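You operate a simulated robot arm through the tools that you are given. There is no shell and no other tool. Be economical: measure what you need, move in short steps, check, and stop when the job is done.

You run a simulated two-armed robot. Do the job below in one go: nothing can be reset, and whatever is moved stays where it is left.

TASK
Count the wheel bolts on the front of the trailer bed, then put as many of the spare wheel nuts from the front of the trailer bed on top of the carton there. Take the white pad and leave it on top of the plywood board. Stack the tin that says "sheen" from the bottom shelf of the white trolley on top of the tin labelled "primer". Stack the rubber block marked "C" from the top shelf of the white trolley on top of the rubber block that says "T". Put one of the green nut caps from the bottom shelf of the white trolley on the middle shelf of the white trolley. The order is free.

The check looks at the end state, three seconds after you hand in, the way a careful person would. Anything else that was tipped, shoved, dropped, spilled or broken makes it a failure. Lids that push on must go on centred and level and be pressed home; caps that screw on are set level and turned clockwise until they are tight.

THE ROBOT
Two 7-joint arms with two-finger parallel grippers on one trunk, on a base that drives. Base frame: it is fixed to the floor where the robot stands at the start and does not move with it; the origin is under the middle of the robot, x ahead of it, y to its left, z up; the surface under the hand at the start is at about z = 0.7. Readings come in m, degrees, newtons and seconds.
The left shoulder is at the start at [0.085, 0.182, 1.015], the right one opposite. With the tool pointing down near the work surface each hand reaches from about 0.3 to 0.76 m from the robot's upright axis, wherever it stands, measured 20 degrees to its own side. Places, roughly: blue paint tin, grey paint tin, white tin [6, -4, 0.5]; carton [0.5, 0, 0.75]; green nut cap (5x4x3 cm) [6.2, -4.3, 0.4]; middle shelf of the white trolley [6.1, -4.1, 0.8]; plywood board (57x30x4 cm) [3.8, -1.7, 0.3]; rubber block [6.25, -4, 1.25]; spare wheel nut (3x3x2 cm) [0.6, 0.1, 0.7]; wheel bolt (3x3x6 cm) [0.5, -0.7, 0.7]; white pad (5x9x3 cm) [5.9, -2.1, 0.6]. Payload 3.91 kg a hand.
The TCP of each hand is the grasp point between the finger pads, 0.03 m short of the fingertips. In the tool frame z runs along the fingers and y along their closing line. The gripper opens to 0.11 m. The fingers are 0.02 m wide and 0.01 m thick; the gripper's body (0.048 by 0.112 m) begins 0.055 m behind the TCP.
Orientation is told as [roll, pitch, yaw] about the base's x, y, z axes, in that order, counted from this pose: with the fingers straight down and closing along the base's y, the tool's x points along the base's -x, its y along +y and its z along -z.

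THE INTERFACE
- The arms move only by the tool step_arm. It takes "left_rows", "right_rows" or both (then of equal length, played together; a hand with none holds still); each is a list of rows, each a list of 3 entries, a list of its own where there are three numbers: the shift along the tool's x, y, z in units of 150 mm (1.0 is 150 mm), then the turn, a rotation vector about the tool's x, y, z in units of 180 degrees (1.0 is 180 degrees), then the opening in per cent of the stroke, from 0 (shut) to 100 (fully open). In form: [[[x, y, z], [ax, ay, az], grip], ...]. A call has 1 to 8 rows; each row is the pose to reach, as a shift and turn from the pose commanded when the call began, along the tool's axes at that moment. A call with a number of a shift or a turn outside -1 to 1 is refused whole. Rows are played at 5 a second. More than 0.05 m and 8.6 degrees between two rows, or a gripper value outside its range, and nothing of the call is played. A pose out of reach is approached as far as the arm can. The call stops where the force on the tool passes 40 N (or 10 N more than at its start, if that is more) or the arm is blocked; 0.2 s more then pass. Each finger travels about 0.072 m/s and halts on what it meets, pressing with about 32 N; the grip force reading is that of the motor and also rises with nothing between the fingers. The clock runs only during rows and for 0.2 s after the last one: add rows that repeat a pose to give the fingers time. It gives the time, the measured TCP pose, the force on the tool (base axes), the opening and the grip force at its end, in the units of the frame above (readings bear some noise), with the torque about the TCP (base axes, N m) and any sound that the robot's microphone picked up.
- Cameras (640 x 400 px; columns grow to the right, rows downward): "scene" is now at [0.2307, 0.0166, 1.1833]; the picture's right is [0.23, -0.97, 0.00], its down [-0.68, -0.16, -0.71] and it looks along [0.69, 0.16, -0.70] (base axes); focal length 243 px, centre (320, 200). "left" rides on the left gripper at [0.072, -0.017, -0.103] in its tool frame; the picture's right is [0.23, 0.97, 0.00], its down [-0.76, 0.18, -0.62] and it looks along [-0.61, 0.14, 0.78] (tool axes); focal length 222 px, centre (320, 200). "right" rides on the right gripper at [0.072, 0.017, -0.103] in its tool frame; the picture's right is [-0.23, 0.97, 0.00], its down [-0.76, -0.18, -0.62] and it looks along [-0.61, -0.14, 0.78] (tool axes); focal length 222 px, centre (320, 200). There is no depth. A picture from a camera that has moved, and an enlarged one, comes with that camera's place and axes in the base frame and with its lens.
- capture(camera): a new picture of that camera. The clock stands still meanwhile.
- slide_trunk(by): slides the trunk up (or, below 0, down) by that many m; the arms and the scene camera ride with it, the base frame stays. It gives what a move gives, with no picture.
- steer(legs): drives the robot by 1 to 6 legs, each [ahead, left, turn to the left] in m, m and degrees, along the robot's own axes; the way and the turn of a leg run together, so that a leg with both is an arc; at most 1.5 m and 180 degrees a leg. The arms and the cameras ride along, it lands a little off, and it stops where it bumps. It gives what a move gives.
- head_to(pan, tilt): turns the head with the scene camera to pan (to the left, within 80 degrees either way) and tilt (down, from -29 to 69), counted from straight ahead of the robot. It gives what a move gives.
- close_up(camera, box): a new picture of the part [left, top, right, bottom] of that camera's present view, enlarged. The clock stands still meanwhile.
- finish_job(): hands the job in; it is judged then, once.

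Go step by step. Nothing tells you exact positions but the pictures and the camera data: compare them with the known pose of the tool, close in by small moves and look again before you grip or let go. The budget is 186 turns and 154 pictures, counting those below and the enlarged ones. Unless the task says otherwise, let go and move clear before handing in.

The tools are called after "Emit:" by a JSON object that holds its "fn" and its "kwargs". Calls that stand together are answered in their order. step_arm: Moves the arms, as the interface text tells. Its arguments: {"type":"object","properties":{"left_rows":{"type":"array","items":{"type":"array"}},"right_rows":{"type":"array","items":{"type":"array"}}},"required":[]} The other tools are called the same way: slide_trunk (by) slides the trunk up or down; steer (legs) drives the base; head_to (pan, tilt) turns the head that bears the scene camera; capture (camera) takes a picture; close_up (camera, box) takes an enlarged picture of a part of a camera's view; finish_job () hands the job in.

At the start:

```text
clock: 0.0
left_tool_pos: [0.4125, 0.2806, 0.9972]
left_tool_rot: [0.0, -0.1, 0.0]
left_wrist_force: [-0.4, 0.6, 0.0]
left_moment: [0.0, -0.01, 0.0]
left_finger_gap: 0.11
left_grasp_force: 0.0
right_tool_pos: [0.4963, -0.1216, 1.022]
right_tool_rot: [0.0, -0.1, 0.0]
right_wrist_force: [-0.1, 0.4, -0.2]
right_moment: [0.0, 0.03, -0.02]
right_finger_gap: 0.1101
right_grasp_force: 0.0
trunk travel left (down, up): [-0.275, 0.239]
robot x, y, heading: [-0.0019, 0.0023, 0.1]
head pan, tilt: [13.2, 44.5]
```

scene: 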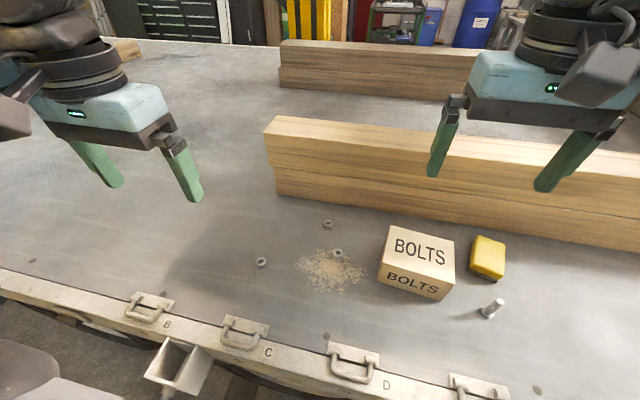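
right: 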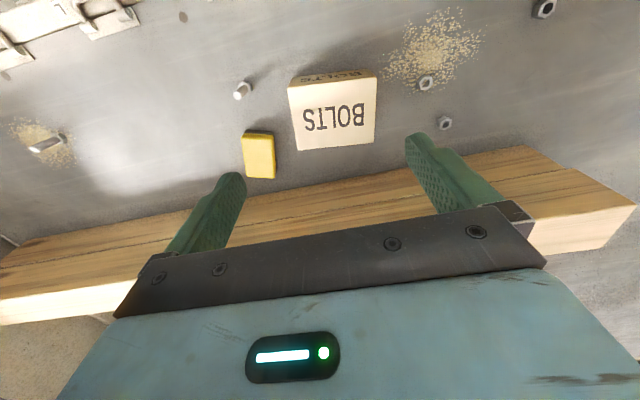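
left: 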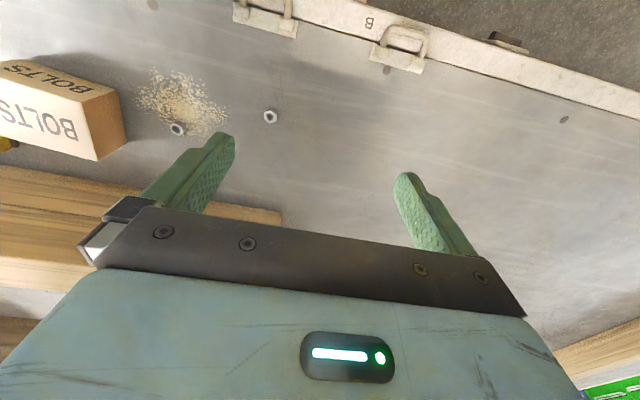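

I see the carton, three or so nuts, and bolts towards the right. I'll turn the head to the right to count the bolts.

Emit:
{"fn": "head_to", "kwargs": {"pan": -40, "tilt": 45}}

Emit:
{"fn": "capture", "kwargs": {"camera": "scene"}}

Emit:
{"fn": "head_to", "kwargs": {"pan": 50, "tilt": 45}}

Emit:
{"fn": "capture", "kwargs": {"camera": "scene"}}

```text
clock: 1.2
left_tool_pos: [0.412, 0.2801, 0.9964]
left_tool_rot: [-0.1, 0.0, 0.0]
left_wrist_force: [1.0, 0.1, -0.5]
left_moment: [-0.01, -0.01, -0.01]
left_finger_gap: 0.1102
left_grasp_force: 0.1
right_tool_pos: [0.496, -0.1225, 1.0225]
right_tool_rot: [0.0, -0.1, -0.1]
right_wrist_force: [-0.3, 0.7, 0.7]
right_moment: [0.01, -0.01, 0.01]
right_finger_gap: 0.1102
right_grasp_force: 0.1
trunk travel left (down, up): [-0.275, 0.239]
robot x, y, heading: [-0.0006, 0.0035, 0.2]
head pan, tilt: [-40.0, 45.0]
```

```text
150 pictures are left
camera scene: at [0.2134, -0.0543, 1.1825], right [-0.64, -0.77, 0.0], down [-0.54, 0.45, -0.71], along [0.54, -0.45, -0.71], focal length 243 px, centre (320, 200)
```

scene: 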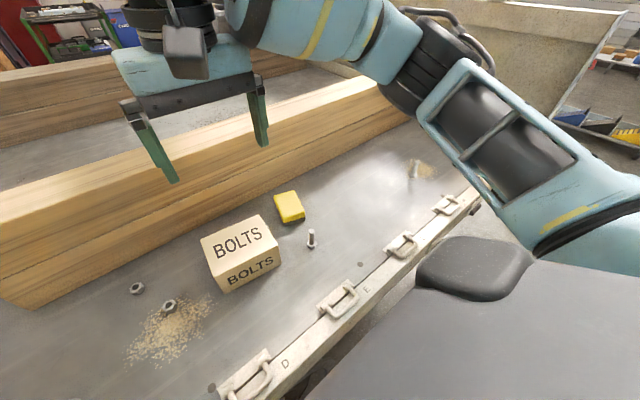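

```text
clock: 2.9
left_tool_pos: [0.4118, 0.2806, 0.9973]
left_tool_rot: [0.0, 0.1, 0.0]
left_wrist_force: [0.2, 0.1, 0.0]
left_moment: [0.02, -0.05, 0.01]
left_finger_gap: 0.1099
left_grasp_force: 0.0
right_tool_pos: [0.4947, -0.1224, 1.0226]
right_tool_rot: [0.1, -0.1, 0.1]
right_wrist_force: [0.1, 0.3, 0.1]
right_moment: [0.02, 0.01, -0.02]
right_finger_gap: 0.1105
right_grasp_force: 0.0
trunk travel left (down, up): [-0.275, 0.239]
robot x, y, heading: [0.0001, 0.0006, 0.0]
head pan, tilt: [50.0, 45.0]
```

```text
149 pictures are left
camera scene: at [0.2034, 0.0601, 1.1825], right [0.77, -0.64, 0.0], down [-0.45, -0.54, -0.71], along [0.45, 0.54, -0.71], focal length 243 px, centre (320, 200)
```

scene: 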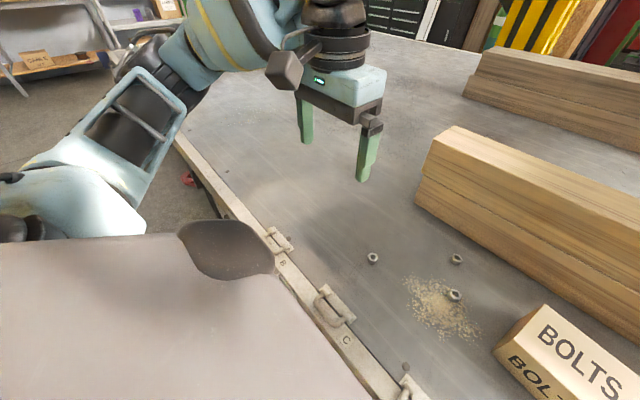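

Three nuts; two bolts so far (one standing, one in sawdust far right). I'll drive along the bed to the right to see the part hidden by the arm.

Emit:
{"fn": "steer", "kwargs": {"legs": [[0, -0.6, 0]]}}

Emit:
{"fn": "head_to", "kwargs": {"pan": -5, "tilt": 50}}

Emit:
{"fn": "capture", "kwargs": {"camera": "scene"}}

Emit:
{"fn": "head_to", "kwargs": {"pan": -60, "tilt": 40}}

Emit:
{"fn": "capture", "kwargs": {"camera": "scene"}}

Emit:
{"fn": "capture", "kwargs": {"camera": "right"}}

```text
clock: 8.6
left_tool_pos: [0.4126, -0.3231, 0.9964]
left_tool_rot: [0.0, 0.0, 0.0]
left_wrist_force: [0.2, 0.7, 0.4]
left_moment: [0.0, 0.02, -0.01]
left_finger_gap: 0.11
left_grasp_force: 0.0
right_tool_pos: [0.4953, -0.7276, 1.0219]
right_tool_rot: [0.0, 0.0, -0.1]
right_wrist_force: [0.3, 1.1, 0.4]
right_moment: [-0.01, -0.03, -0.01]
right_finger_gap: 0.1102
right_grasp_force: 0.1
trunk travel left (down, up): [-0.275, 0.239]
robot x, y, heading: [-0.0023, -0.6027, -0.3]
head pan, tilt: [50.0, 45.0]
```

```text
clock: 9.9
left_tool_pos: [0.4121, -0.3235, 0.9972]
left_tool_rot: [0.0, 0.1, -0.1]
left_wrist_force: [-0.1, 0.7, 0.1]
left_moment: [0.0, 0.0, -0.01]
left_finger_gap: 0.1101
left_grasp_force: 0.2
right_tool_pos: [0.4951, -0.7268, 1.0224]
right_tool_rot: [0.0, 0.0, -0.2]
right_wrist_force: [0.1, 1.0, 0.5]
right_moment: [-0.01, -0.03, 0.02]
right_finger_gap: 0.1101
right_grasp_force: 0.1
trunk travel left (down, up): [-0.275, 0.239]
robot x, y, heading: [0.0008, -0.6081, -0.2]
head pan, tilt: [-5.0, 50.0]
```

```text
148 pictures are left
camera scene: at [0.2273, -0.6135, 1.1756], right [-0.09, -1.0, 0.0], down [-0.76, 0.07, -0.64], along [0.64, -0.06, -0.77], focal length 243 px, centre (320, 200)
```

scene: 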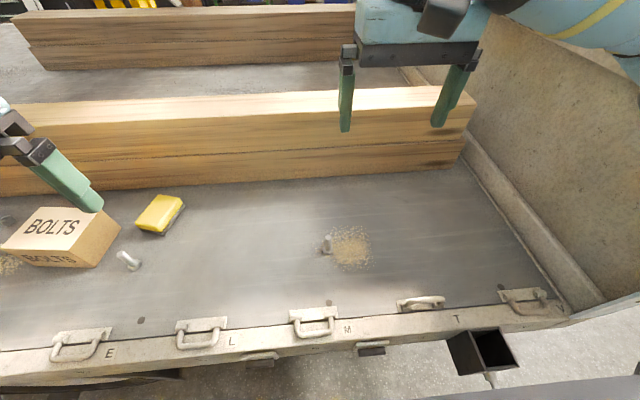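

```text
clock: 11.1
left_tool_pos: [0.4124, -0.324, 0.9968]
left_tool_rot: [-0.1, 0.0, -0.1]
left_wrist_force: [-0.3, -0.1, 0.6]
left_moment: [0.0, -0.03, -0.03]
left_finger_gap: 0.1099
left_grasp_force: 0.0
right_tool_pos: [0.4948, -0.7262, 1.0206]
right_tool_rot: [0.0, -0.2, 0.0]
right_wrist_force: [0.1, 0.3, 0.1]
right_moment: [0.0, -0.02, 0.02]
right_finger_gap: 0.1101
right_grasp_force: 0.1
trunk travel left (down, up): [-0.275, 0.239]
robot x, y, heading: [-0.0034, -0.6047, 0.2]
head pan, tilt: [-60.0, 40.0]
```

```text
147 pictures are left
camera scene: at [0.193, -0.6804, 1.1897], right [-0.87, -0.5, 0.0], down [-0.32, 0.56, -0.77], along [0.38, -0.66, -0.64], focal length 243 px, centre (320, 200)
```

scene: 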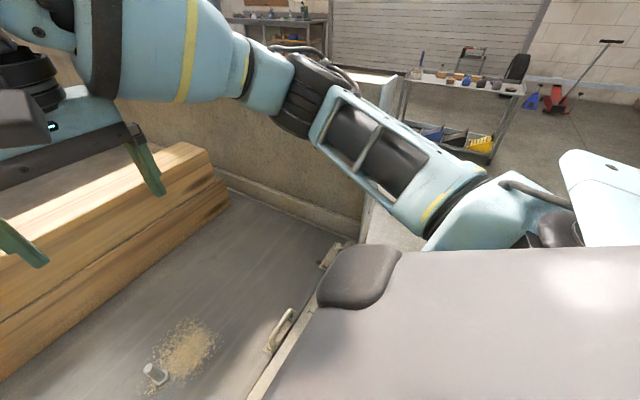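

```text
146 pictures are left
camera right: at [0.4242, -0.7101, 1.1258], right [0.23, 0.97, 0.0], down [0.76, -0.18, 0.62], along [0.61, -0.14, -0.78], focal length 222 px, centre (320, 200)
```

right: 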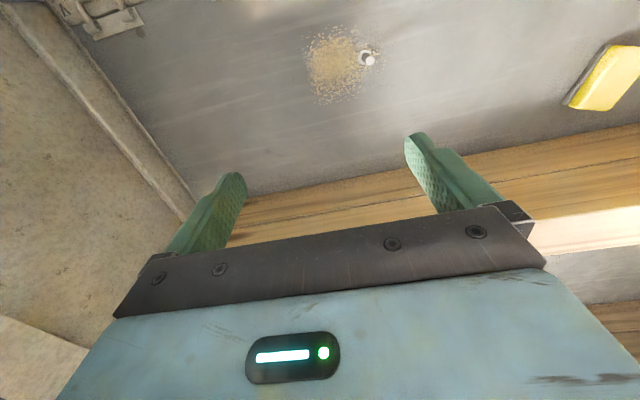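

Two bolts here on the right. I'll drive back to the left, check the far left end of the bed, then pick nuts with the left hand.

Emit:
{"fn": "steer", "kwargs": {"legs": [[0, 0.65, 0]]}}

Emit:
{"fn": "head_to", "kwargs": {"pan": 60, "tilt": 25}}

Emit:
{"fn": "capture", "kwargs": {"camera": "scene"}}

Emit:
{"fn": "head_to", "kwargs": {"pan": 20, "tilt": 30}}

Emit:
{"fn": "capture", "kwargs": {"camera": "scene"}}

Emit:
{"fn": "capture", "kwargs": {"camera": "left"}}

```text
clock: 17.2
left_tool_pos: [0.4103, 0.3224, 0.9962]
left_tool_rot: [0.0, 0.0, 0.1]
left_wrist_force: [0.1, 0.1, -0.2]
left_moment: [-0.02, -0.03, 0.02]
left_finger_gap: 0.1098
left_grasp_force: 0.1
right_tool_pos: [0.4958, -0.0811, 1.0213]
right_tool_rot: [0.0, -0.1, 0.1]
right_wrist_force: [0.1, 0.2, -0.4]
right_moment: [0.0, 0.0, -0.01]
right_finger_gap: 0.1099
right_grasp_force: 0.1
trunk travel left (down, up): [-0.275, 0.239]
robot x, y, heading: [-0.0016, 0.04, 0.0]
head pan, tilt: [-60.0, 40.0]
```

```text
clock: 19.2
left_tool_pos: [0.4114, 0.323, 0.9971]
left_tool_rot: [-0.1, 0.0, 0.1]
left_wrist_force: [-0.7, 0.0, -0.1]
left_moment: [0.03, 0.0, -0.02]
left_finger_gap: 0.11
left_grasp_force: 0.0
right_tool_pos: [0.4962, -0.0806, 1.0219]
right_tool_rot: [0.1, -0.1, 0.0]
right_wrist_force: [0.0, -0.5, -0.1]
right_moment: [0.0, 0.05, -0.01]
right_finger_gap: 0.1101
right_grasp_force: 0.1
trunk travel left (down, up): [-0.275, 0.239]
robot x, y, heading: [-0.0026, 0.043, 0.1]
head pan, tilt: [60.0, 25.0]
```

```text
145 pictures are left
camera scene: at [0.197, 0.1191, 1.2131], right [0.87, -0.5, 0.0], down [-0.21, -0.37, -0.91], along [0.45, 0.78, -0.42], focal length 243 px, centre (320, 200)
```

scene: 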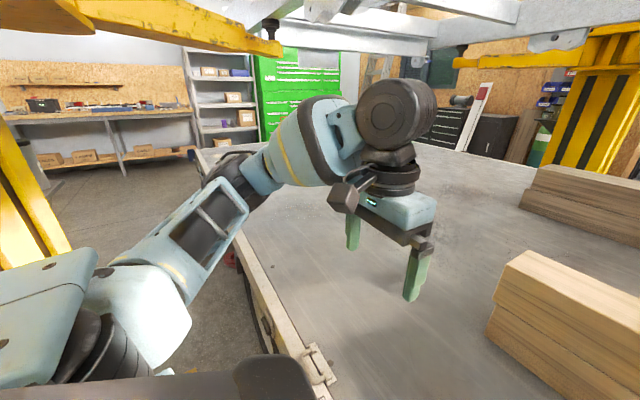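

```text
clock: 20.3
left_tool_pos: [0.4129, 0.3228, 0.9958]
left_tool_rot: [0.0, 0.0, 0.1]
left_wrist_force: [0.5, 0.5, 0.3]
left_moment: [0.0, -0.03, -0.02]
left_finger_gap: 0.1101
left_grasp_force: 0.0
right_tool_pos: [0.4954, -0.0804, 1.023]
right_tool_rot: [0.0, -0.1, 0.0]
right_wrist_force: [-1.0, -0.5, 0.7]
right_moment: [-0.02, 0.01, -0.02]
right_finger_gap: 0.1101
right_grasp_force: 0.0
trunk travel left (down, up): [-0.275, 0.239]
robot x, y, heading: [-0.003, 0.043, 0.0]
head pan, tilt: [20.0, 30.0]
```

```text
144 pictures are left
camera scene: at [0.2359, 0.0704, 1.2051], right [0.34, -0.94, 0.0], down [-0.47, -0.17, -0.87], along [0.81, 0.3, -0.5], focal length 243 px, centre (320, 200)
```

scene: 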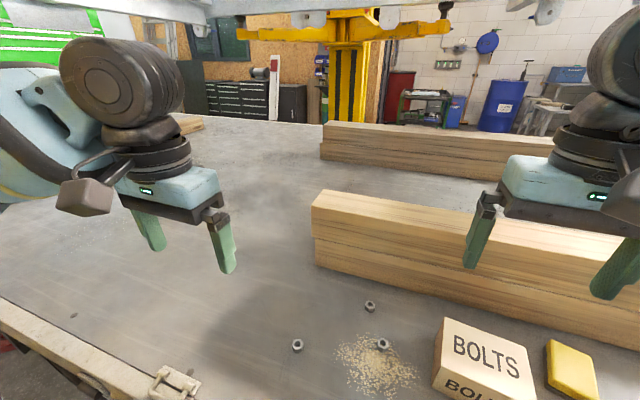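

```text
143 pictures are left
camera left: at [0.3384, 0.3064, 1.1011], right [-0.23, 0.97, 0.0], down [0.76, 0.18, 0.62], along [0.61, 0.14, -0.78], focal length 222 px, centre (320, 200)
```

left: 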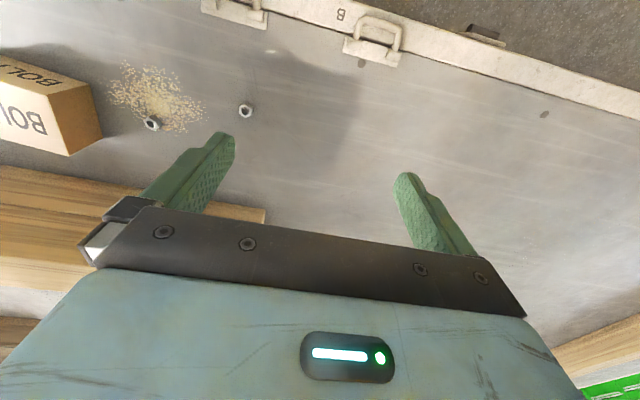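

Only two bolts in all, so two nuts go on the carton. I'll move the left hand over the leftmost nut at about (0.481, 0.207).

Emit:
{"fn": "step_arm", "kwargs": {"left_rows": [[[-0.09, -0.155, 0.2], [0, 0, 0], 80], [[-0.18, -0.31, 0.4], [0, 0, 0], 80], [[-0.28, -0.465, 0.6], [0, 0, 0], 70], [[-0.37, -0.62, 0.8], [0, 0, 0], 60], [[-0.46, -0.773, 1.0], [0, 0, 0], 60], [[-0.46, -0.773, 1.0], [0, 0, 0], 60]]}}

Emit:
{"fn": "capture", "kwargs": {"camera": "left"}}

```text
clock: 21.7
left_tool_pos: [0.48, 0.2068, 0.845]
left_tool_rot: [0.1, 0.0, 0.0]
left_wrist_force: [-0.3, 0.6, -0.8]
left_moment: [0.0, -0.01, 0.0]
left_finger_gap: 0.0661
left_grasp_force: 0.0
right_tool_pos: [0.4956, -0.0804, 1.0226]
right_tool_rot: [0.1, -0.1, 0.2]
right_wrist_force: [0.4, -0.6, 0.9]
right_moment: [-0.01, -0.02, 0.01]
right_finger_gap: 0.1101
right_grasp_force: 0.0
trunk travel left (down, up): [-0.275, 0.239]
robot x, y, heading: [0.0013, 0.0415, 0.3]
head pan, tilt: [20.0, 30.0]
```

```text
142 pictures are left
camera left: at [0.4079, 0.1914, 0.9503], right [-0.23, 0.97, 0.0], down [0.76, 0.18, 0.62], along [0.61, 0.14, -0.78], focal length 222 px, centre (320, 200)
```

left: 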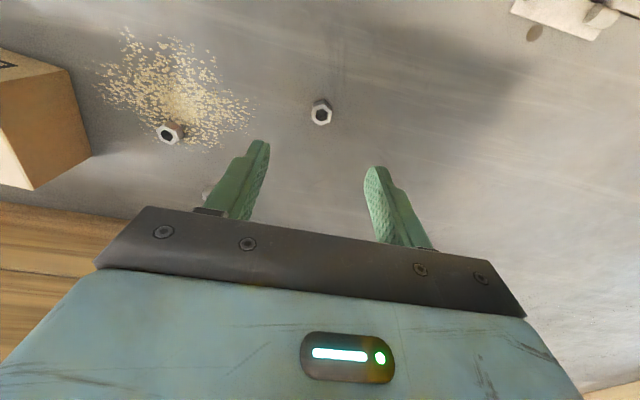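

The nut sits directly under the hand at (0.480, 0.208). I go down to fingertips about 3 mm above the bed and close.

Emit:
{"fn": "step_arm", "kwargs": {"left_rows": [[[0, 0.005, 0.25], [0, 0, 0], 60], [[0, 0.01, 0.5], [0, 0, 0], 60], [[0, 0.01, 0.65], [0, 0, 0], 60], [[0, 0.01, 0.74], [0, 0, 0], 60], [[0, 0.01, 0.74], [0, 0, 0], 30], [[0, 0.01, 0.74], [0, 0, 0], 0], [[0, 0.01, 0.74], [0, 0, 0], 0], [[0, 0.01, 0.74], [0, 0, 0], 0]]}}

Emit:
{"fn": "capture", "kwargs": {"camera": "left"}}

```text
clock: 23.5
left_tool_pos: [0.4793, 0.2077, 0.7358]
left_tool_rot: [0.0, 0.1, -0.1]
left_wrist_force: [-0.2, 0.3, -0.1]
left_moment: [0.01, 0.0, -0.01]
left_finger_gap: 0.0217
left_grasp_force: 32.1
right_tool_pos: [0.4961, -0.0807, 1.0223]
right_tool_rot: [0.0, -0.1, 0.0]
right_wrist_force: [0.1, 0.2, 0.4]
right_moment: [-0.01, -0.04, 0.0]
right_finger_gap: 0.1099
right_grasp_force: 0.0
trunk travel left (down, up): [-0.275, 0.239]
robot x, y, heading: [-0.0014, 0.0423, -0.0]
head pan, tilt: [20.0, 30.0]
```

```text
141 pictures are left
camera left: at [0.406, 0.1912, 0.8406], right [-0.23, 0.97, 0.0], down [0.76, 0.18, 0.62], along [0.61, 0.14, -0.78], focal length 222 px, centre (320, 200)
```

left: 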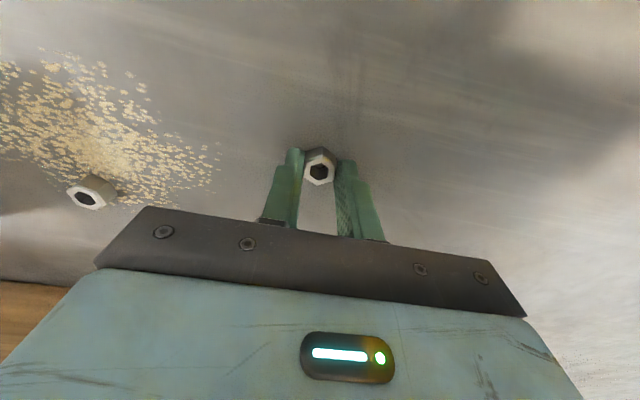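

The nut is gripped. I lift it and move the right hand away to the right, then look at the carton.

Emit:
{"fn": "step_arm", "kwargs": {"left_rows": [[[0, 0, -0.2], [0, 0, 0], 0], [[0, 0, -0.45], [0, 0, 0], 0], [[0, 0, -0.7], [0, 0, 0], 0], [[0, 0, -1.0], [0, 0, 0], 0]], "right_rows": [[[0, -0.25, 0], [0, 0, 0], 100], [[0, -0.5, 0], [0, 0, 0], 100], [[0, -0.75, 0], [0, 0, 0], 100], [[0, -1.0, 0], [0, 0, 0], 100]]}}

Emit:
{"fn": "step_arm", "kwargs": {"right_rows": [[[0, -0.25, 0], [0, 0, 0], 100], [[0, -0.5, 0], [0, 0, 0], 100], [[0, -0.75, 0], [0, 0, 0], 100], [[0, -1.0, 0], [0, 0, 0], 100]]}}

Emit:
{"fn": "head_to", "kwargs": {"pan": -5, "tilt": 50}}

Emit:
{"fn": "capture", "kwargs": {"camera": "scene"}}

```text
clock: 24.5
left_tool_pos: [0.4795, 0.2041, 0.8859]
left_tool_rot: [0.1, 0.0, 0.1]
left_wrist_force: [0.2, -0.1, 0.3]
left_moment: [0.0, 0.02, 0.0]
left_finger_gap: 0.0219
left_grasp_force: 32.1
right_tool_pos: [0.4955, -0.2315, 1.021]
right_tool_rot: [0.0, -0.1, 0.1]
right_wrist_force: [0.1, -0.3, -1.0]
right_moment: [0.0, 0.0, -0.03]
right_finger_gap: 0.1101
right_grasp_force: 0.0
trunk travel left (down, up): [-0.275, 0.239]
robot x, y, heading: [-0.0052, 0.0395, 0.2]
head pan, tilt: [20.0, 30.0]
```

```text
clock: 25.5
left_tool_pos: [0.4805, 0.2036, 0.8855]
left_tool_rot: [-0.1, 0.0, 0.1]
left_wrist_force: [0.7, 0.2, 0.0]
left_moment: [-0.03, 0.0, -0.01]
left_finger_gap: 0.0219
left_grasp_force: 32.7
right_tool_pos: [0.4957, -0.3801, 1.022]
right_tool_rot: [0.0, 0.0, 0.1]
right_wrist_force: [0.1, 0.2, 0.1]
right_moment: [0.01, 0.03, 0.01]
right_finger_gap: 0.1102
right_grasp_force: 0.0
trunk travel left (down, up): [-0.275, 0.239]
robot x, y, heading: [0.0003, 0.0452, 0.1]
head pan, tilt: [20.0, 30.0]
```

```text
clock: 26.4
left_tool_pos: [0.4805, 0.2063, 0.8854]
left_tool_rot: [0.0, 0.0, 0.1]
left_wrist_force: [-0.2, 0.0, -0.8]
left_moment: [-0.01, 0.01, -0.02]
left_finger_gap: 0.0219
left_grasp_force: 32.1
right_tool_pos: [0.4956, -0.379, 1.0226]
right_tool_rot: [0.0, -0.2, 0.1]
right_wrist_force: [-0.1, 0.1, 0.1]
right_moment: [0.0, 0.04, 0.0]
right_finger_gap: 0.1101
right_grasp_force: 0.0
trunk travel left (down, up): [-0.275, 0.239]
robot x, y, heading: [-0.001, 0.0426, 0.2]
head pan, tilt: [-5.0, 50.0]
```

```text
140 pictures are left
camera scene: at [0.2277, 0.0327, 1.1756], right [-0.09, -1.0, 0.0], down [-0.76, 0.07, -0.64], along [0.64, -0.06, -0.77], focal length 243 px, centre (320, 200)
```

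scene: 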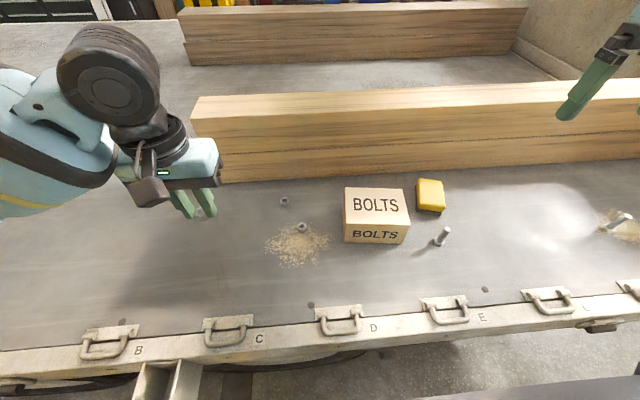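

The carton top is around z=0.77, centred about (0.535, -0.115). I carry the nut over its right half.

Emit:
{"fn": "step_arm", "kwargs": {"left_rows": [[[-0.06, -0.25, 0], [0, 0, 0], 0], [[-0.12, -0.5, 0], [0, 0, 0], 0], [[-0.18, -0.75, 0], [0, 0, 0], 0], [[-0.24, -1.0, 0], [0, 0, 0], 0]]}}

Emit:
{"fn": "step_arm", "kwargs": {"left_rows": [[[-0.03, -0.25, 0], [0, 0, 0], 0], [[-0.06, -0.5, 0], [0, 0, 0], 0], [[-0.09, -0.75, 0], [0, 0, 0], 0], [[-0.12, -1.0, 0], [0, 0, 0], 0]]}}

Emit:
{"fn": "step_arm", "kwargs": {"left_rows": [[[0, -0.2, 0], [0, 0, 0], 0], [[0, -0.37, 0.2], [0, 0, 0], 0], [[0, -0.37, 0.3], [0, 0, 0], 0]]}}

Emit:
{"fn": "capture", "kwargs": {"camera": "left"}}

Emit:
{"fn": "capture", "kwargs": {"camera": "scene"}}

```text
clock: 27.4
left_tool_pos: [0.5161, 0.0571, 0.8867]
left_tool_rot: [0.1, 0.0, 0.2]
left_wrist_force: [0.0, -0.3, -0.2]
left_moment: [-0.01, 0.0, 0.01]
left_finger_gap: 0.022
left_grasp_force: 31.9
right_tool_pos: [0.497, -0.381, 1.0213]
right_tool_rot: [0.1, -0.2, 0.0]
right_wrist_force: [-0.2, -0.2, 0.3]
right_moment: [0.0, 0.01, -0.01]
right_finger_gap: 0.1101
right_grasp_force: 0.0
trunk travel left (down, up): [-0.275, 0.239]
robot x, y, heading: [-0.0003, 0.0398, 0.0]
head pan, tilt: [-5.0, 50.0]
```

```text
clock: 28.4
left_tool_pos: [0.5447, -0.0792, 0.8782]
left_tool_rot: [0.5, 0.6, 1.5]
left_wrist_force: [-0.3, 0.0, -0.2]
left_moment: [0.0, 0.0, -0.01]
left_finger_gap: 0.022
left_grasp_force: 31.7
right_tool_pos: [0.4964, -0.379, 1.0226]
right_tool_rot: [0.0, 0.0, 0.0]
right_wrist_force: [2.1, 0.3, -0.2]
right_moment: [-0.03, -0.02, 0.04]
right_finger_gap: 0.1099
right_grasp_force: 0.1
trunk travel left (down, up): [-0.275, 0.239]
robot x, y, heading: [-0.0011, 0.0411, -0.1]
head pan, tilt: [-5.0, 50.0]
```

```text
clock: 29.2
left_tool_pos: [0.5959, -0.0628, 0.8496]
left_tool_rot: [-0.9, 0.0, 8.3]
left_wrist_force: [-1.1, 0.1, -0.1]
left_moment: [0.01, 0.02, 0.01]
left_finger_gap: 0.0221
left_grasp_force: 32.5
left hand out of reach, approached as far as the arm can: row 2, 3
right_tool_pos: [0.4981, -0.3789, 1.0218]
right_tool_rot: [0.0, -0.1, 0.0]
right_wrist_force: [-0.2, -0.9, 0.3]
right_moment: [-0.04, 0.01, -0.02]
right_finger_gap: 0.1099
right_grasp_force: 0.0
trunk travel left (down, up): [-0.275, 0.239]
robot x, y, heading: [-0.0002, 0.0385, 0.1]
head pan, tilt: [-5.0, 50.0]
stopped in row 3 (left hand): the arm was blocked; the commanded pose is now the measured one
```

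```text
139 pictures are left
camera left: at [0.5256, -0.0867, 0.9546], right [-0.36, 0.93, -0.01], down [0.73, 0.29, 0.62], along [0.58, 0.22, -0.78], focal length 222 px, centre (320, 200)
```

left: 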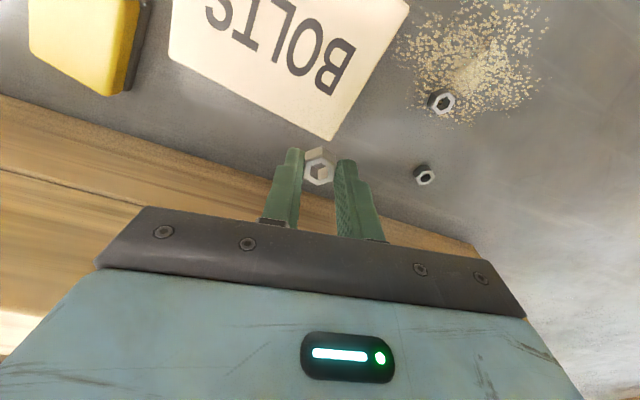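

```text
138 pictures are left
camera scene: at [0.2277, 0.0326, 1.1756], right [-0.09, -1.0, 0.0], down [-0.76, 0.07, -0.64], along [0.64, -0.06, -0.77], focal length 243 px, centre (320, 200)
```

scene: 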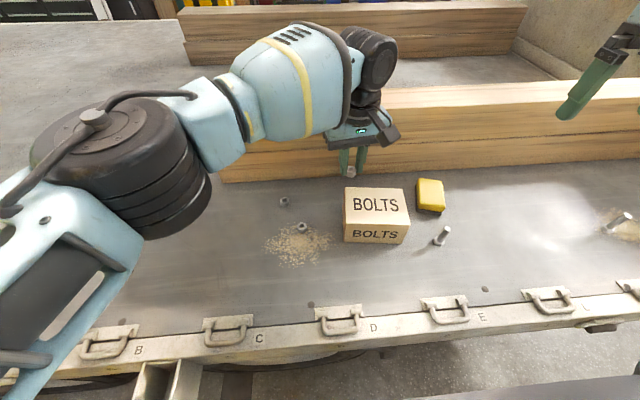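

The left arm can't reach so far across. I'll back it off, square it, and drive the base to the right.

Emit:
{"fn": "step_arm", "kwargs": {"left_rows": [[[0.1, 0.25, -0.2], [0, 0, 0.01], 0], [[0.2, 0.5, -0.3], [0, 0, 0.03], 0], [[0.3, 0.75, -0.3], [0, 0, 0.046], 0], [[0.4, 1.0, -0.3], [0, 0, 0.046], 0]]}}

Emit:
{"fn": "steer", "kwargs": {"legs": [[0, -0.28, 0]]}}

Emit:
{"fn": "capture", "kwargs": {"camera": "scene"}}

Emit:
{"fn": "capture", "kwargs": {"camera": "left"}}

```text
refused: row 1 steps farther than a row can; nothing moved
```

```text
clock: 32.3
left_tool_pos: [0.5965, -0.3503, 0.8508]
left_tool_rot: [-0.9, -0.1, 8.0]
left_wrist_force: [0.1, -0.4, 0.1]
left_moment: [-0.01, 0.01, 0.01]
left_finger_gap: 0.0218
left_grasp_force: 32.1
right_tool_pos: [0.497, -0.6673, 1.0232]
right_tool_rot: [-0.2, -0.1, 0.0]
right_wrist_force: [1.0, -0.2, -0.2]
right_moment: [0.01, 0.01, 0.01]
right_finger_gap: 0.11
right_grasp_force: 0.1
trunk travel left (down, up): [-0.275, 0.239]
robot x, y, heading: [0.0015, -0.2438, -0.2]
head pan, tilt: [-5.0, 50.0]
```

```text
137 pictures are left
camera scene: at [0.2278, -0.2546, 1.1756], right [-0.09, -1.0, 0.0], down [-0.76, 0.07, -0.64], along [0.64, -0.06, -0.77], focal length 243 px, centre (320, 200)
```

scene: 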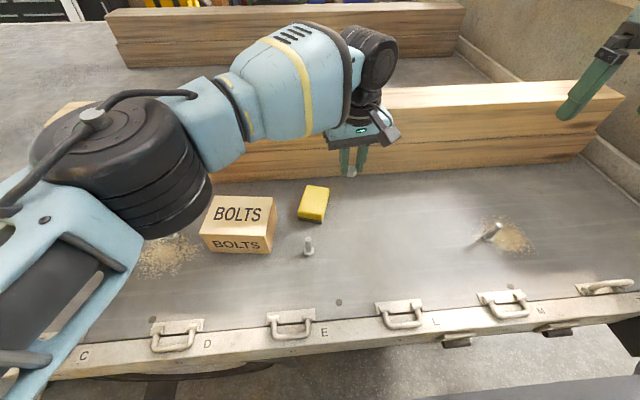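

```text
136 pictures are left
camera left: at [0.5253, -0.3746, 0.9554], right [-0.36, 0.93, -0.02], down [0.73, 0.29, 0.62], along [0.58, 0.21, -0.78], focal length 222 px, centre (320, 200)
```

left: 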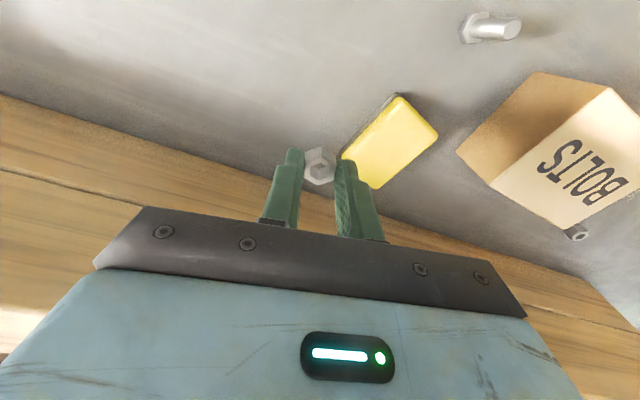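

No harm done: the hand is now right of the carton. I lift, square the hand and bring it back over the carton.

Emit:
{"fn": "step_arm", "kwargs": {"left_rows": [[[0, 0, -0.3], [0, 0, 0], 0], [[0, 0.25, -0.3], [0, 0, 0.01], 0], [[0.07, 0.5, -0.3], [0, 0, 0.02], 0], [[0.14, 0.75, -0.3], [0, 0, 0.03], 0], [[0.21, 1.0, -0.3], [0, 0, 0.045], 0]]}}

Emit:
{"fn": "step_arm", "kwargs": {"left_rows": [[[0, 0.2, 0], [0, 0, 0], 0], [[0.05, 0.4, 0], [0, 0, 0], 0], [[0.05, 0.4, 0], [0, 0, 0], 0]]}}

Emit:
{"fn": "capture", "kwargs": {"camera": "left"}}

```text
clock: 33.5
left_tool_pos: [0.542, -0.2031, 0.8934]
left_tool_rot: [-1.0, -0.3, 0.1]
left_wrist_force: [-0.4, 0.0, 0.0]
left_moment: [0.0, 0.01, -0.02]
left_finger_gap: 0.0219
left_grasp_force: 32.2
right_tool_pos: [0.4968, -0.666, 1.0227]
right_tool_rot: [-0.1, 0.0, -0.1]
right_wrist_force: [-0.6, 0.1, -0.8]
right_moment: [0.0, 0.01, 0.02]
right_finger_gap: 0.11
right_grasp_force: 0.2
trunk travel left (down, up): [-0.275, 0.239]
robot x, y, heading: [-0.0002, -0.2462, 0.0]
head pan, tilt: [-5.0, 50.0]
```

```text
clock: 34.3
left_tool_pos: [0.5356, -0.1459, 0.8929]
left_tool_rot: [-0.9, -0.3, 0.0]
left_wrist_force: [-0.6, 0.9, -0.9]
left_moment: [0.01, 0.01, 0.04]
left_finger_gap: 0.0218
left_grasp_force: 32.3
right_tool_pos: [0.4982, -0.6664, 1.0222]
right_tool_rot: [0.1, -0.1, -0.1]
right_wrist_force: [0.0, -0.1, 0.4]
right_moment: [0.01, 0.0, 0.01]
right_finger_gap: 0.1098
right_grasp_force: 0.0
trunk travel left (down, up): [-0.275, 0.239]
robot x, y, heading: [-0.0009, -0.2459, -0.3]
head pan, tilt: [-5.0, 50.0]
```

```text
135 pictures are left
camera left: at [0.4625, -0.1605, 0.9969], right [-0.23, 0.97, -0.02], down [0.76, 0.19, 0.62], along [0.61, 0.13, -0.78], focal length 222 px, centre (320, 200)
```

left: 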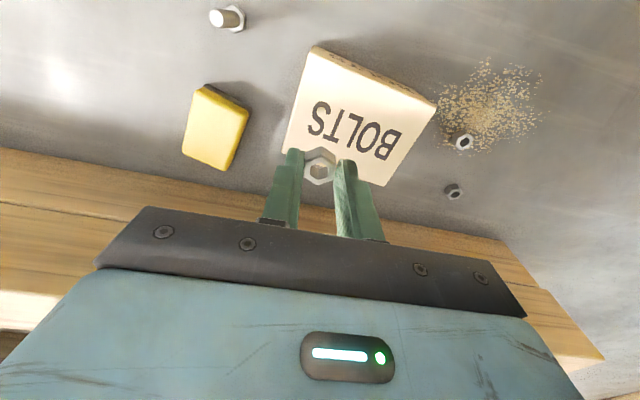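

Hand is over the carton's right half. Descending slowly to contact.

Emit:
{"fn": "step_arm", "kwargs": {"left_rows": [[[0.02, 0, 0.25], [-0.005, 0, 0], 0], [[0.02, 0, 0.45], [-0.005, 0, 0], 0], [[0.02, 0, 0.52], [-0.005, 0, 0], 0], [[0.02, 0, 0.54], [-0.005, 0, 0], 0], [[0.02, 0, 0.56], [-0.005, 0, 0], 0]]}}

Emit:
{"fn": "capture", "kwargs": {"camera": "left"}}

Emit:
{"fn": "close_up", "kwargs": {"camera": "scene", "box": [180, 120, 340, 270]}}

```text
clock: 35.5
left_tool_pos: [0.5327, -0.1453, 0.8117]
left_tool_rot: [0.0, -0.6, 0.1]
left_wrist_force: [0.6, 2.9, 17.7]
left_moment: [-0.01, -0.03, -0.07]
left_finger_gap: 0.0219
left_grasp_force: 32.4
right_tool_pos: [0.4962, -0.6668, 1.0227]
right_tool_rot: [0.0, -0.1, 0.1]
right_wrist_force: [0.0, 0.2, 0.2]
right_moment: [-0.01, -0.04, 0.01]
right_finger_gap: 0.11
right_grasp_force: 0.2
trunk travel left (down, up): [-0.275, 0.239]
robot x, y, heading: [0.0001, -0.2427, 0.1]
head pan, tilt: [-5.0, 50.0]
```

```text
134 pictures are left
camera left: at [0.4591, -0.1621, 0.9153], right [-0.23, 0.97, 0.0], down [0.76, 0.18, 0.63], along [0.61, 0.14, -0.78], focal length 222 px, centre (320, 200)
```

left: 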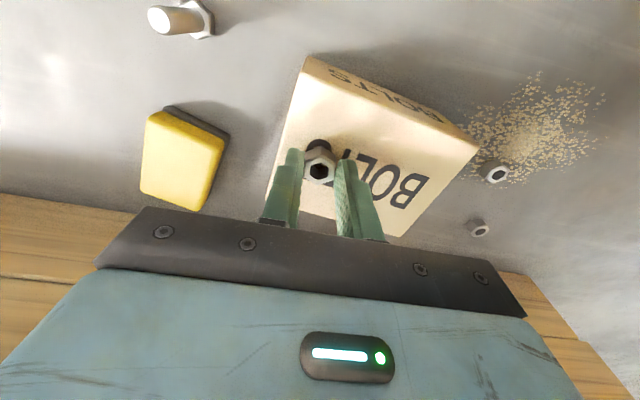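

```text
2.67 times, centred on (260, 195) of scene
camera zoom: at [0.2267, -0.2542, 1.176], right [-0.09, -1.0, 0.0], down [-0.76, 0.07, -0.64], along [0.64, -0.06, -0.77], focal length 649 px, centre (480, 213)
```

zoom: 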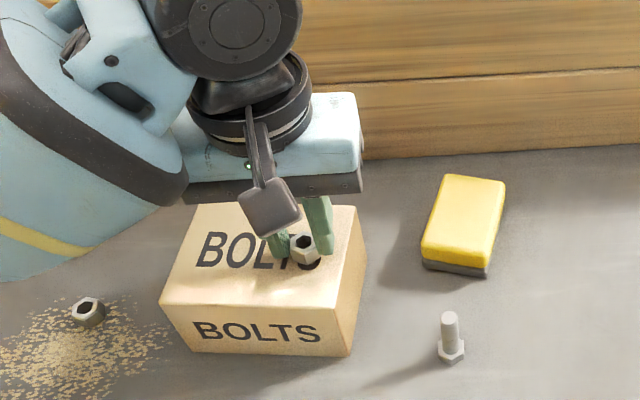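

Nut contacts the carton top (17 N). I release and rise straight up.

Emit:
{"fn": "step_arm", "kwargs": {"left_rows": [[[0, 0, -0.01], [0, 0, 0], 15], [[0, 0, -0.01], [0, 0, 0], 30], [[0, 0, -0.01], [0, 0, 0], 40], [[0, 0, -0.01], [0, 0, 0], 40], [[0, 0, -0.2], [0, 0, 0], 40], [[0, 0, -0.45], [0, 0, 0], 40], [[0, 0, -0.7], [0, 0, 0], 40]]}}

Emit:
{"fn": "capture", "kwargs": {"camera": "left"}}

```text
clock: 37.1
left_tool_pos: [0.5351, -0.1472, 0.9114]
left_tool_rot: [0.2, -0.1, 0.0]
left_wrist_force: [0.4, 0.2, -0.5]
left_moment: [0.0, 0.01, 0.02]
left_finger_gap: 0.0438
left_grasp_force: 0.0
right_tool_pos: [0.4965, -0.6679, 1.022]
right_tool_rot: [0.1, -0.1, 0.1]
right_wrist_force: [0.4, -0.4, 0.9]
right_moment: [-0.01, 0.0, 0.0]
right_finger_gap: 0.1099
right_grasp_force: 0.1
trunk travel left (down, up): [-0.275, 0.239]
robot x, y, heading: [0.0001, -0.2439, -0.0]
head pan, tilt: [-5.0, 50.0]
```

```text
132 pictures are left
camera left: at [0.4617, -0.1627, 1.0159], right [-0.23, 0.97, 0.0], down [0.76, 0.18, 0.63], along [0.61, 0.14, -0.78], focal length 222 px, centre (320, 200)
```

left: 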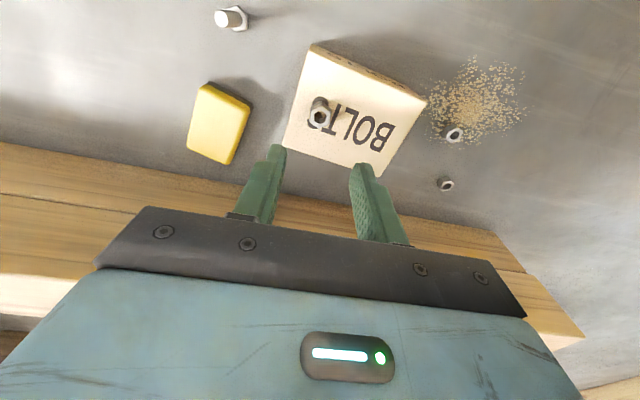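

First nut rests on the carton. Next: the nut at about (0.619, 0.087).

Emit:
{"fn": "step_arm", "kwargs": {"left_rows": [[[-0.12, 0.25, 0], [0, 0, 0], 50], [[-0.24, 0.5, 0], [0, 0, 0], 55], [[-0.36, 0.75, 0], [0, 0, 0], 60], [[-0.46, 1.0, 0], [0, 0, 0], 60]]}}

Emit:
{"fn": "step_arm", "kwargs": {"left_rows": [[[-0.05, 0.28, 0], [0, 0, 0], 60], [[-0.1, 0.56, 0.1], [0, 0, 0], 60], [[-0.1, 0.56, 0.4], [0, 0, 0], 60], [[-0.1, 0.56, 0.4], [0, 0, 0], 60]]}}

Emit:
{"fn": "capture", "kwargs": {"camera": "left"}}

```text
clock: 38.1
left_tool_pos: [0.6031, 0.0058, 0.9148]
left_tool_rot: [0.0, -0.2, -0.1]
left_wrist_force: [0.5, 0.4, 0.2]
left_moment: [0.01, 0.01, 0.02]
left_finger_gap: 0.066
left_grasp_force: 0.0
right_tool_pos: [0.497, -0.6676, 1.0228]
right_tool_rot: [0.1, -0.1, 0.1]
right_wrist_force: [-0.1, -0.1, -1.0]
right_moment: [0.0, 0.05, -0.01]
right_finger_gap: 0.1101
right_grasp_force: 0.1
trunk travel left (down, up): [-0.275, 0.239]
robot x, y, heading: [-0.0017, -0.2444, 0.1]
head pan, tilt: [-5.0, 50.0]
```

```text
clock: 39.1
left_tool_pos: [0.6162, 0.0866, 0.8551]
left_tool_rot: [0.0, -0.3, 0.1]
left_wrist_force: [-0.7, -0.2, 0.0]
left_moment: [-0.04, 0.04, 0.01]
left_finger_gap: 0.066
left_grasp_force: 0.1
right_tool_pos: [0.4966, -0.6679, 1.0234]
right_tool_rot: [0.0, -0.3, 0.0]
right_wrist_force: [0.0, -0.8, 0.8]
right_moment: [0.0, 0.02, 0.0]
right_finger_gap: 0.1102
right_grasp_force: 0.0
trunk travel left (down, up): [-0.275, 0.239]
robot x, y, heading: [0.001, -0.2443, -0.1]
head pan, tilt: [-5.0, 50.0]
```

```text
131 pictures are left
camera left: at [0.5415, 0.0703, 0.9582], right [-0.23, 0.97, 0.0], down [0.76, 0.18, 0.63], along [0.61, 0.14, -0.78], focal length 222 px, centre (320, 200)
```

left: 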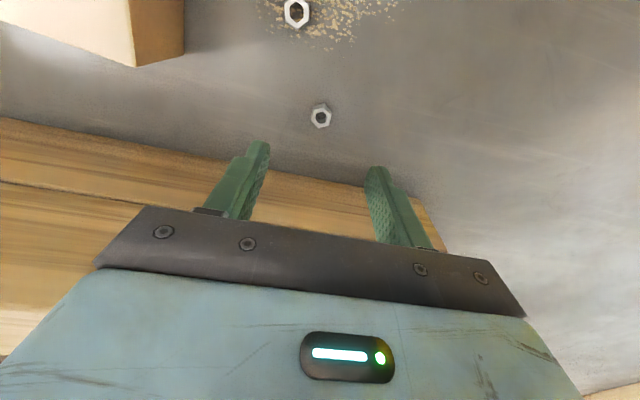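

The nut is at (0.620, 0.088), nearly under the hand. Descend and grip.

Emit:
{"fn": "step_arm", "kwargs": {"left_rows": [[[-0.02, 0.01, 0.25], [0, 0, 0], 60], [[-0.02, 0.01, 0.5], [0, 0, 0], 60], [[-0.02, 0.01, 0.7], [0, 0, 0], 60], [[-0.02, 0.01, 0.795], [0, 0, 0], 60], [[-0.02, 0.01, 0.795], [0, 0, 0], 30], [[-0.02, 0.01, 0.795], [0, 0, 0], 0], [[-0.02, 0.01, 0.795], [0, 0, 0], 0], [[-0.02, 0.01, 0.795], [0, 0, 0], 0]]}}

Emit:
{"fn": "step_arm", "kwargs": {"left_rows": [[[0, 0, -0.25], [0, 0, 0], 0], [[0, 0, -0.5], [0, 0, 0], 0], [[0, 0, -0.75], [0, 0, 0], 0], [[0, 0, -1.0], [0, 0, 0], 0]]}}

Emit:
{"fn": "capture", "kwargs": {"camera": "left"}}

```text
clock: 40.9
left_tool_pos: [0.6186, 0.0891, 0.7355]
left_tool_rot: [-0.1, -0.2, 0.0]
left_wrist_force: [-0.9, -0.2, -1.0]
left_moment: [-0.01, 0.01, 0.0]
left_finger_gap: 0.0222
left_grasp_force: 31.7
right_tool_pos: [0.4972, -0.6671, 1.0234]
right_tool_rot: [-0.1, 0.0, -0.1]
right_wrist_force: [-0.1, -0.5, -0.9]
right_moment: [0.02, 0.03, 0.01]
right_finger_gap: 0.1102
right_grasp_force: 0.0
trunk travel left (down, up): [-0.275, 0.239]
robot x, y, heading: [-0.0002, -0.245, 0.1]
head pan, tilt: [-5.0, 50.0]
```

```text
clock: 41.9
left_tool_pos: [0.6171, 0.0907, 0.885]
left_tool_rot: [0.0, -0.2, 0.0]
left_wrist_force: [0.3, -0.9, 0.1]
left_moment: [0.0, 0.04, -0.03]
left_finger_gap: 0.0219
left_grasp_force: 31.9
right_tool_pos: [0.4965, -0.6657, 1.0237]
right_tool_rot: [0.0, -0.1, 0.1]
right_wrist_force: [-0.2, -0.1, -0.2]
right_moment: [0.0, 0.02, 0.01]
right_finger_gap: 0.1101
right_grasp_force: 0.1
trunk travel left (down, up): [-0.275, 0.239]
robot x, y, heading: [0.0028, -0.2448, 0.3]
head pan, tilt: [-5.0, 50.0]
```

```text
130 pictures are left
camera left: at [0.5447, 0.0746, 0.9894], right [-0.23, 0.97, 0.0], down [0.76, 0.18, 0.63], along [0.61, 0.14, -0.78], focal length 222 px, centre (320, 200)
```

left: 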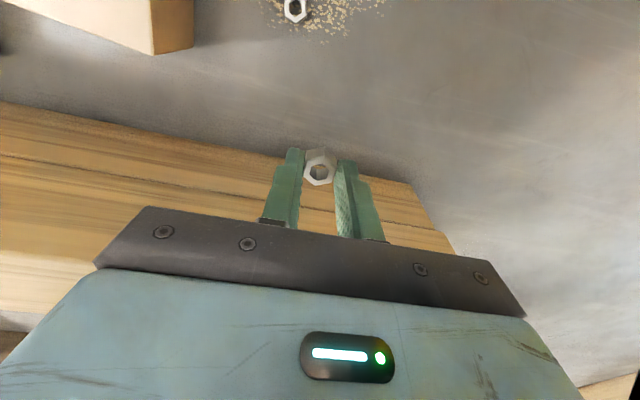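

Second nut held. Carry to the left half of the carton top, about (0.532, -0.082).

Emit:
{"fn": "step_arm", "kwargs": {"left_rows": [[[0.12, -0.25, 0], [0, 0, 0], 0], [[0.24, -0.5, 0], [0, 0, 0], 0], [[0.37, -0.75, 0], [0, 0, 0], 0], [[0.5, -1.0, 0], [0, 0, 0], 0]]}}

Emit:
{"fn": "step_arm", "kwargs": {"left_rows": [[[0.067, -0.15, 0.0], [0, 0, 0], 0], [[0.067, -0.15, 0.2], [0, 0, 0], 0], [[0.067, -0.15, 0.35], [0, 0, 0], 0]]}}

Emit:
{"fn": "capture", "kwargs": {"camera": "left"}}

```text
clock: 42.9
left_tool_pos: [0.5454, -0.0604, 0.8826]
left_tool_rot: [0.0, -0.2, 0.0]
left_wrist_force: [0.7, 0.4, -0.6]
left_moment: [0.04, 0.01, 0.02]
left_finger_gap: 0.0217
left_grasp_force: 31.9
right_tool_pos: [0.497, -0.666, 1.0227]
right_tool_rot: [0.1, -0.1, 0.0]
right_wrist_force: [0.1, 0.3, -0.1]
right_moment: [-0.01, 0.01, 0.06]
right_finger_gap: 0.1101
right_grasp_force: 0.1
trunk travel left (down, up): [-0.275, 0.239]
robot x, y, heading: [0.0, -0.245, 0.2]
head pan, tilt: [-5.0, 50.0]
```

```text
clock: 43.7
left_tool_pos: [0.5346, -0.0836, 0.8303]
left_tool_rot: [-0.1, -0.3, 0.2]
left_wrist_force: [0.4, -0.1, 0.0]
left_moment: [-0.02, -0.04, -0.03]
left_finger_gap: 0.0219
left_grasp_force: 31.6
right_tool_pos: [0.4968, -0.6674, 1.0221]
right_tool_rot: [0.0, -0.1, 0.0]
right_wrist_force: [0.9, 0.8, -0.7]
right_moment: [-0.01, 0.01, 0.01]
right_finger_gap: 0.11
right_grasp_force: 0.0
trunk travel left (down, up): [-0.275, 0.239]
robot x, y, heading: [0.0008, -0.2434, -0.0]
head pan, tilt: [-5.0, 50.0]
```

```text
129 pictures are left
camera left: at [0.4612, -0.1001, 0.9352], right [-0.23, 0.97, 0.0], down [0.76, 0.18, 0.63], along [0.61, 0.14, -0.78], focal length 222 px, centre (320, 200)
```

left: 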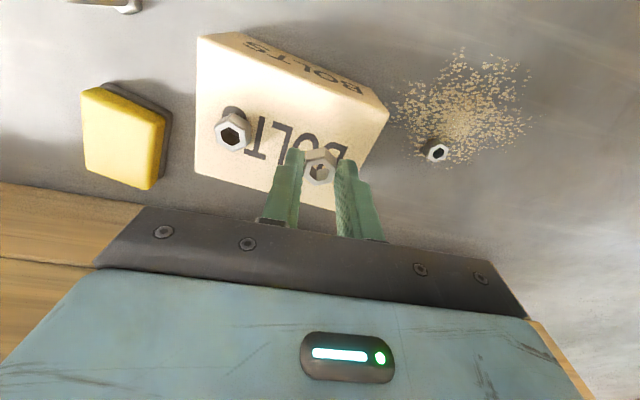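

Set it down and release.

Emit:
{"fn": "step_arm", "kwargs": {"left_rows": [[[0.01, 0, 0.08], [0, 0, 0], 0], [[0.01, 0, 0.115], [0, 0, 0], 0], [[0.01, 0, 0.13], [0, 0, 0], 0], [[0.01, 0, 0.12], [0, 0, 0], 20], [[0.01, 0, 0.12], [0, 0, 0], 35], [[0.01, 0, 0.12], [0, 0, 0], 35], [[0.01, 0, -0.1], [0, 0, 0], 35], [[0.01, 0, -0.4], [0, 0, 0], 35]]}}

Emit:
{"fn": "step_arm", "kwargs": {"left_rows": [[[0.05, 0.2, -0.2], [0, 0, 0], 35], [[0.2, 0.4, -0.4], [0, 0, 0], 35], [[0.4, 0.6, -0.5], [0, 0, 0], 35], [[0.5, 0.8, -0.6], [0, 0, 0], 60]]}}

Emit:
{"fn": "capture", "kwargs": {"camera": "scene"}}

```text
clock: 45.5
left_tool_pos: [0.5331, -0.0821, 0.8929]
left_tool_rot: [0.1, -0.2, 0.1]
left_wrist_force: [0.0, -0.4, 0.1]
left_moment: [-0.01, -0.01, 0.01]
left_finger_gap: 0.0383
left_grasp_force: 0.0
right_tool_pos: [0.4969, -0.6678, 1.0223]
right_tool_rot: [0.0, -0.1, 0.0]
right_wrist_force: [0.3, 0.0, 0.0]
right_moment: [0.0, 0.0, 0.03]
right_finger_gap: 0.1101
right_grasp_force: 0.0
trunk travel left (down, up): [-0.275, 0.239]
robot x, y, heading: [-0.0017, -0.2448, -0.2]
head pan, tilt: [-5.0, 50.0]
```

```text
clock: 46.5
left_tool_pos: [0.4565, 0.0363, 0.9827]
left_tool_rot: [0.0, -0.2, 0.1]
left_wrist_force: [-0.3, 0.2, 0.4]
left_moment: [-0.02, 0.01, 0.03]
left_finger_gap: 0.0661
left_grasp_force: 0.0
right_tool_pos: [0.4963, -0.6666, 1.0235]
right_tool_rot: [0.0, -0.1, 0.0]
right_wrist_force: [-1.2, -0.2, 0.3]
right_moment: [0.0, 0.03, 0.0]
right_finger_gap: 0.1101
right_grasp_force: 0.1
trunk travel left (down, up): [-0.275, 0.239]
robot x, y, heading: [-0.0028, -0.2465, -0.0]
head pan, tilt: [-5.0, 50.0]
```

```text
128 pictures are left
camera scene: at [0.2273, -0.254, 1.1757], right [-0.09, -1.0, 0.0], down [-0.76, 0.07, -0.64], along [0.64, -0.06, -0.77], focal length 243 px, centre (320, 200)
```

scene: 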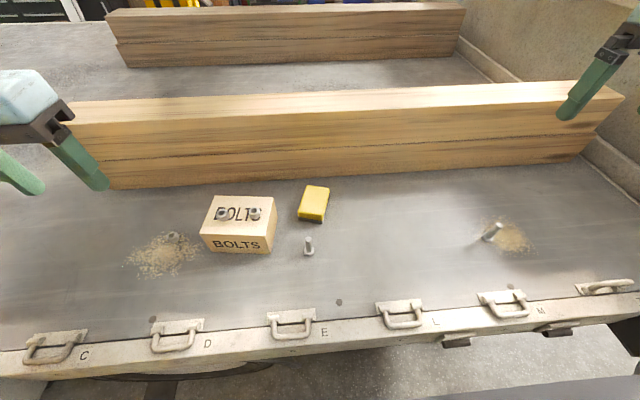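

Both nuts are on the carton. Now I back away from the trailer, turn right and look for the route.

Emit:
{"fn": "steer", "kwargs": {"legs": [[-0.6, 0, 0], [0, 0, -70]]}}

Emit:
{"fn": "head_to", "kwargs": {"pan": 0, "tilt": 15}}

Emit:
{"fn": "capture", "kwargs": {"camera": "scene"}}

Emit:
{"fn": "head_to", "kwargs": {"pan": 50, "tilt": 15}}

Emit:
{"fn": "capture", "kwargs": {"camera": "scene"}}

```text
clock: 52.9
left_tool_pos: [-0.1703, -0.5812, 0.9821]
left_tool_rot: [-0.1, -0.2, -69.9]
left_wrist_force: [0.0, -0.1, 0.3]
left_moment: [0.01, 0.0, 0.02]
left_finger_gap: 0.0663
left_grasp_force: 0.0
right_tool_pos: [-0.8165, -0.8588, 1.0221]
right_tool_rot: [-0.1, -0.2, -69.8]
right_wrist_force: [0.7, 0.3, -0.4]
right_moment: [-0.01, -0.02, 0.03]
right_finger_gap: 0.1101
right_grasp_force: 0.1
trunk travel left (down, up): [-0.275, 0.239]
robot x, y, heading: [-0.5889, -0.2481, -69.7]
head pan, tilt: [-5.0, 50.0]
```

```text
clock: 53.9
left_tool_pos: [-0.1694, -0.5815, 0.9817]
left_tool_rot: [0.0, -0.2, -69.8]
left_wrist_force: [0.1, 0.3, 0.2]
left_moment: [0.03, 0.0, 0.0]
left_finger_gap: 0.0662
left_grasp_force: 0.0
right_tool_pos: [-0.8159, -0.8589, 1.0216]
right_tool_rot: [0.0, -0.1, -69.9]
right_wrist_force: [0.8, 0.2, 0.5]
right_moment: [-0.01, 0.03, 0.02]
right_finger_gap: 0.11
right_grasp_force: 0.0
trunk travel left (down, up): [-0.275, 0.239]
robot x, y, heading: [-0.5892, -0.2534, -69.9]
head pan, tilt: [0.0, 15.0]
```

```text
127 pictures are left
camera scene: at [-0.5078, -0.4797, 1.2292], right [-0.94, -0.34, 0.0], down [-0.09, 0.24, -0.97], along [0.33, -0.91, -0.26], focal length 243 px, centre (320, 200)
```

scene: 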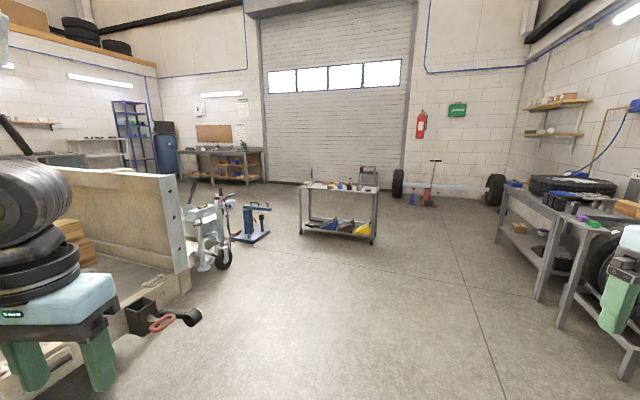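

```text
clock: 55.1
left_tool_pos: [-0.1685, -0.5802, 0.9821]
left_tool_rot: [0.1, -0.3, -69.8]
left_wrist_force: [0.3, 1.4, -0.6]
left_moment: [0.02, 0.0, 0.02]
left_finger_gap: 0.0658
left_grasp_force: 0.0
right_tool_pos: [-0.8158, -0.8591, 1.023]
right_tool_rot: [0.0, 0.0, -69.8]
right_wrist_force: [-0.6, 0.1, -0.1]
right_moment: [-0.01, -0.01, 0.0]
right_finger_gap: 0.1101
right_grasp_force: 0.0
trunk travel left (down, up): [-0.275, 0.239]
robot x, y, heading: [-0.5924, -0.248, -69.9]
head pan, tilt: [50.0, 15.0]
```

```text
126 pictures are left
camera scene: at [-0.4522, -0.4238, 1.2293], right [-0.34, -0.94, 0.0], down [-0.24, 0.09, -0.97], along [0.91, -0.33, -0.26], focal length 243 px, centre (320, 200)
```

scene: 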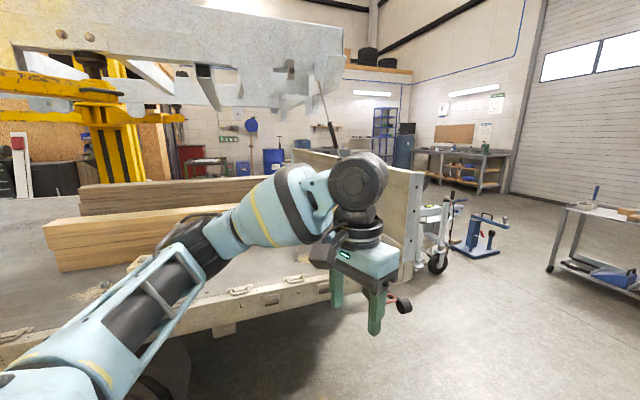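

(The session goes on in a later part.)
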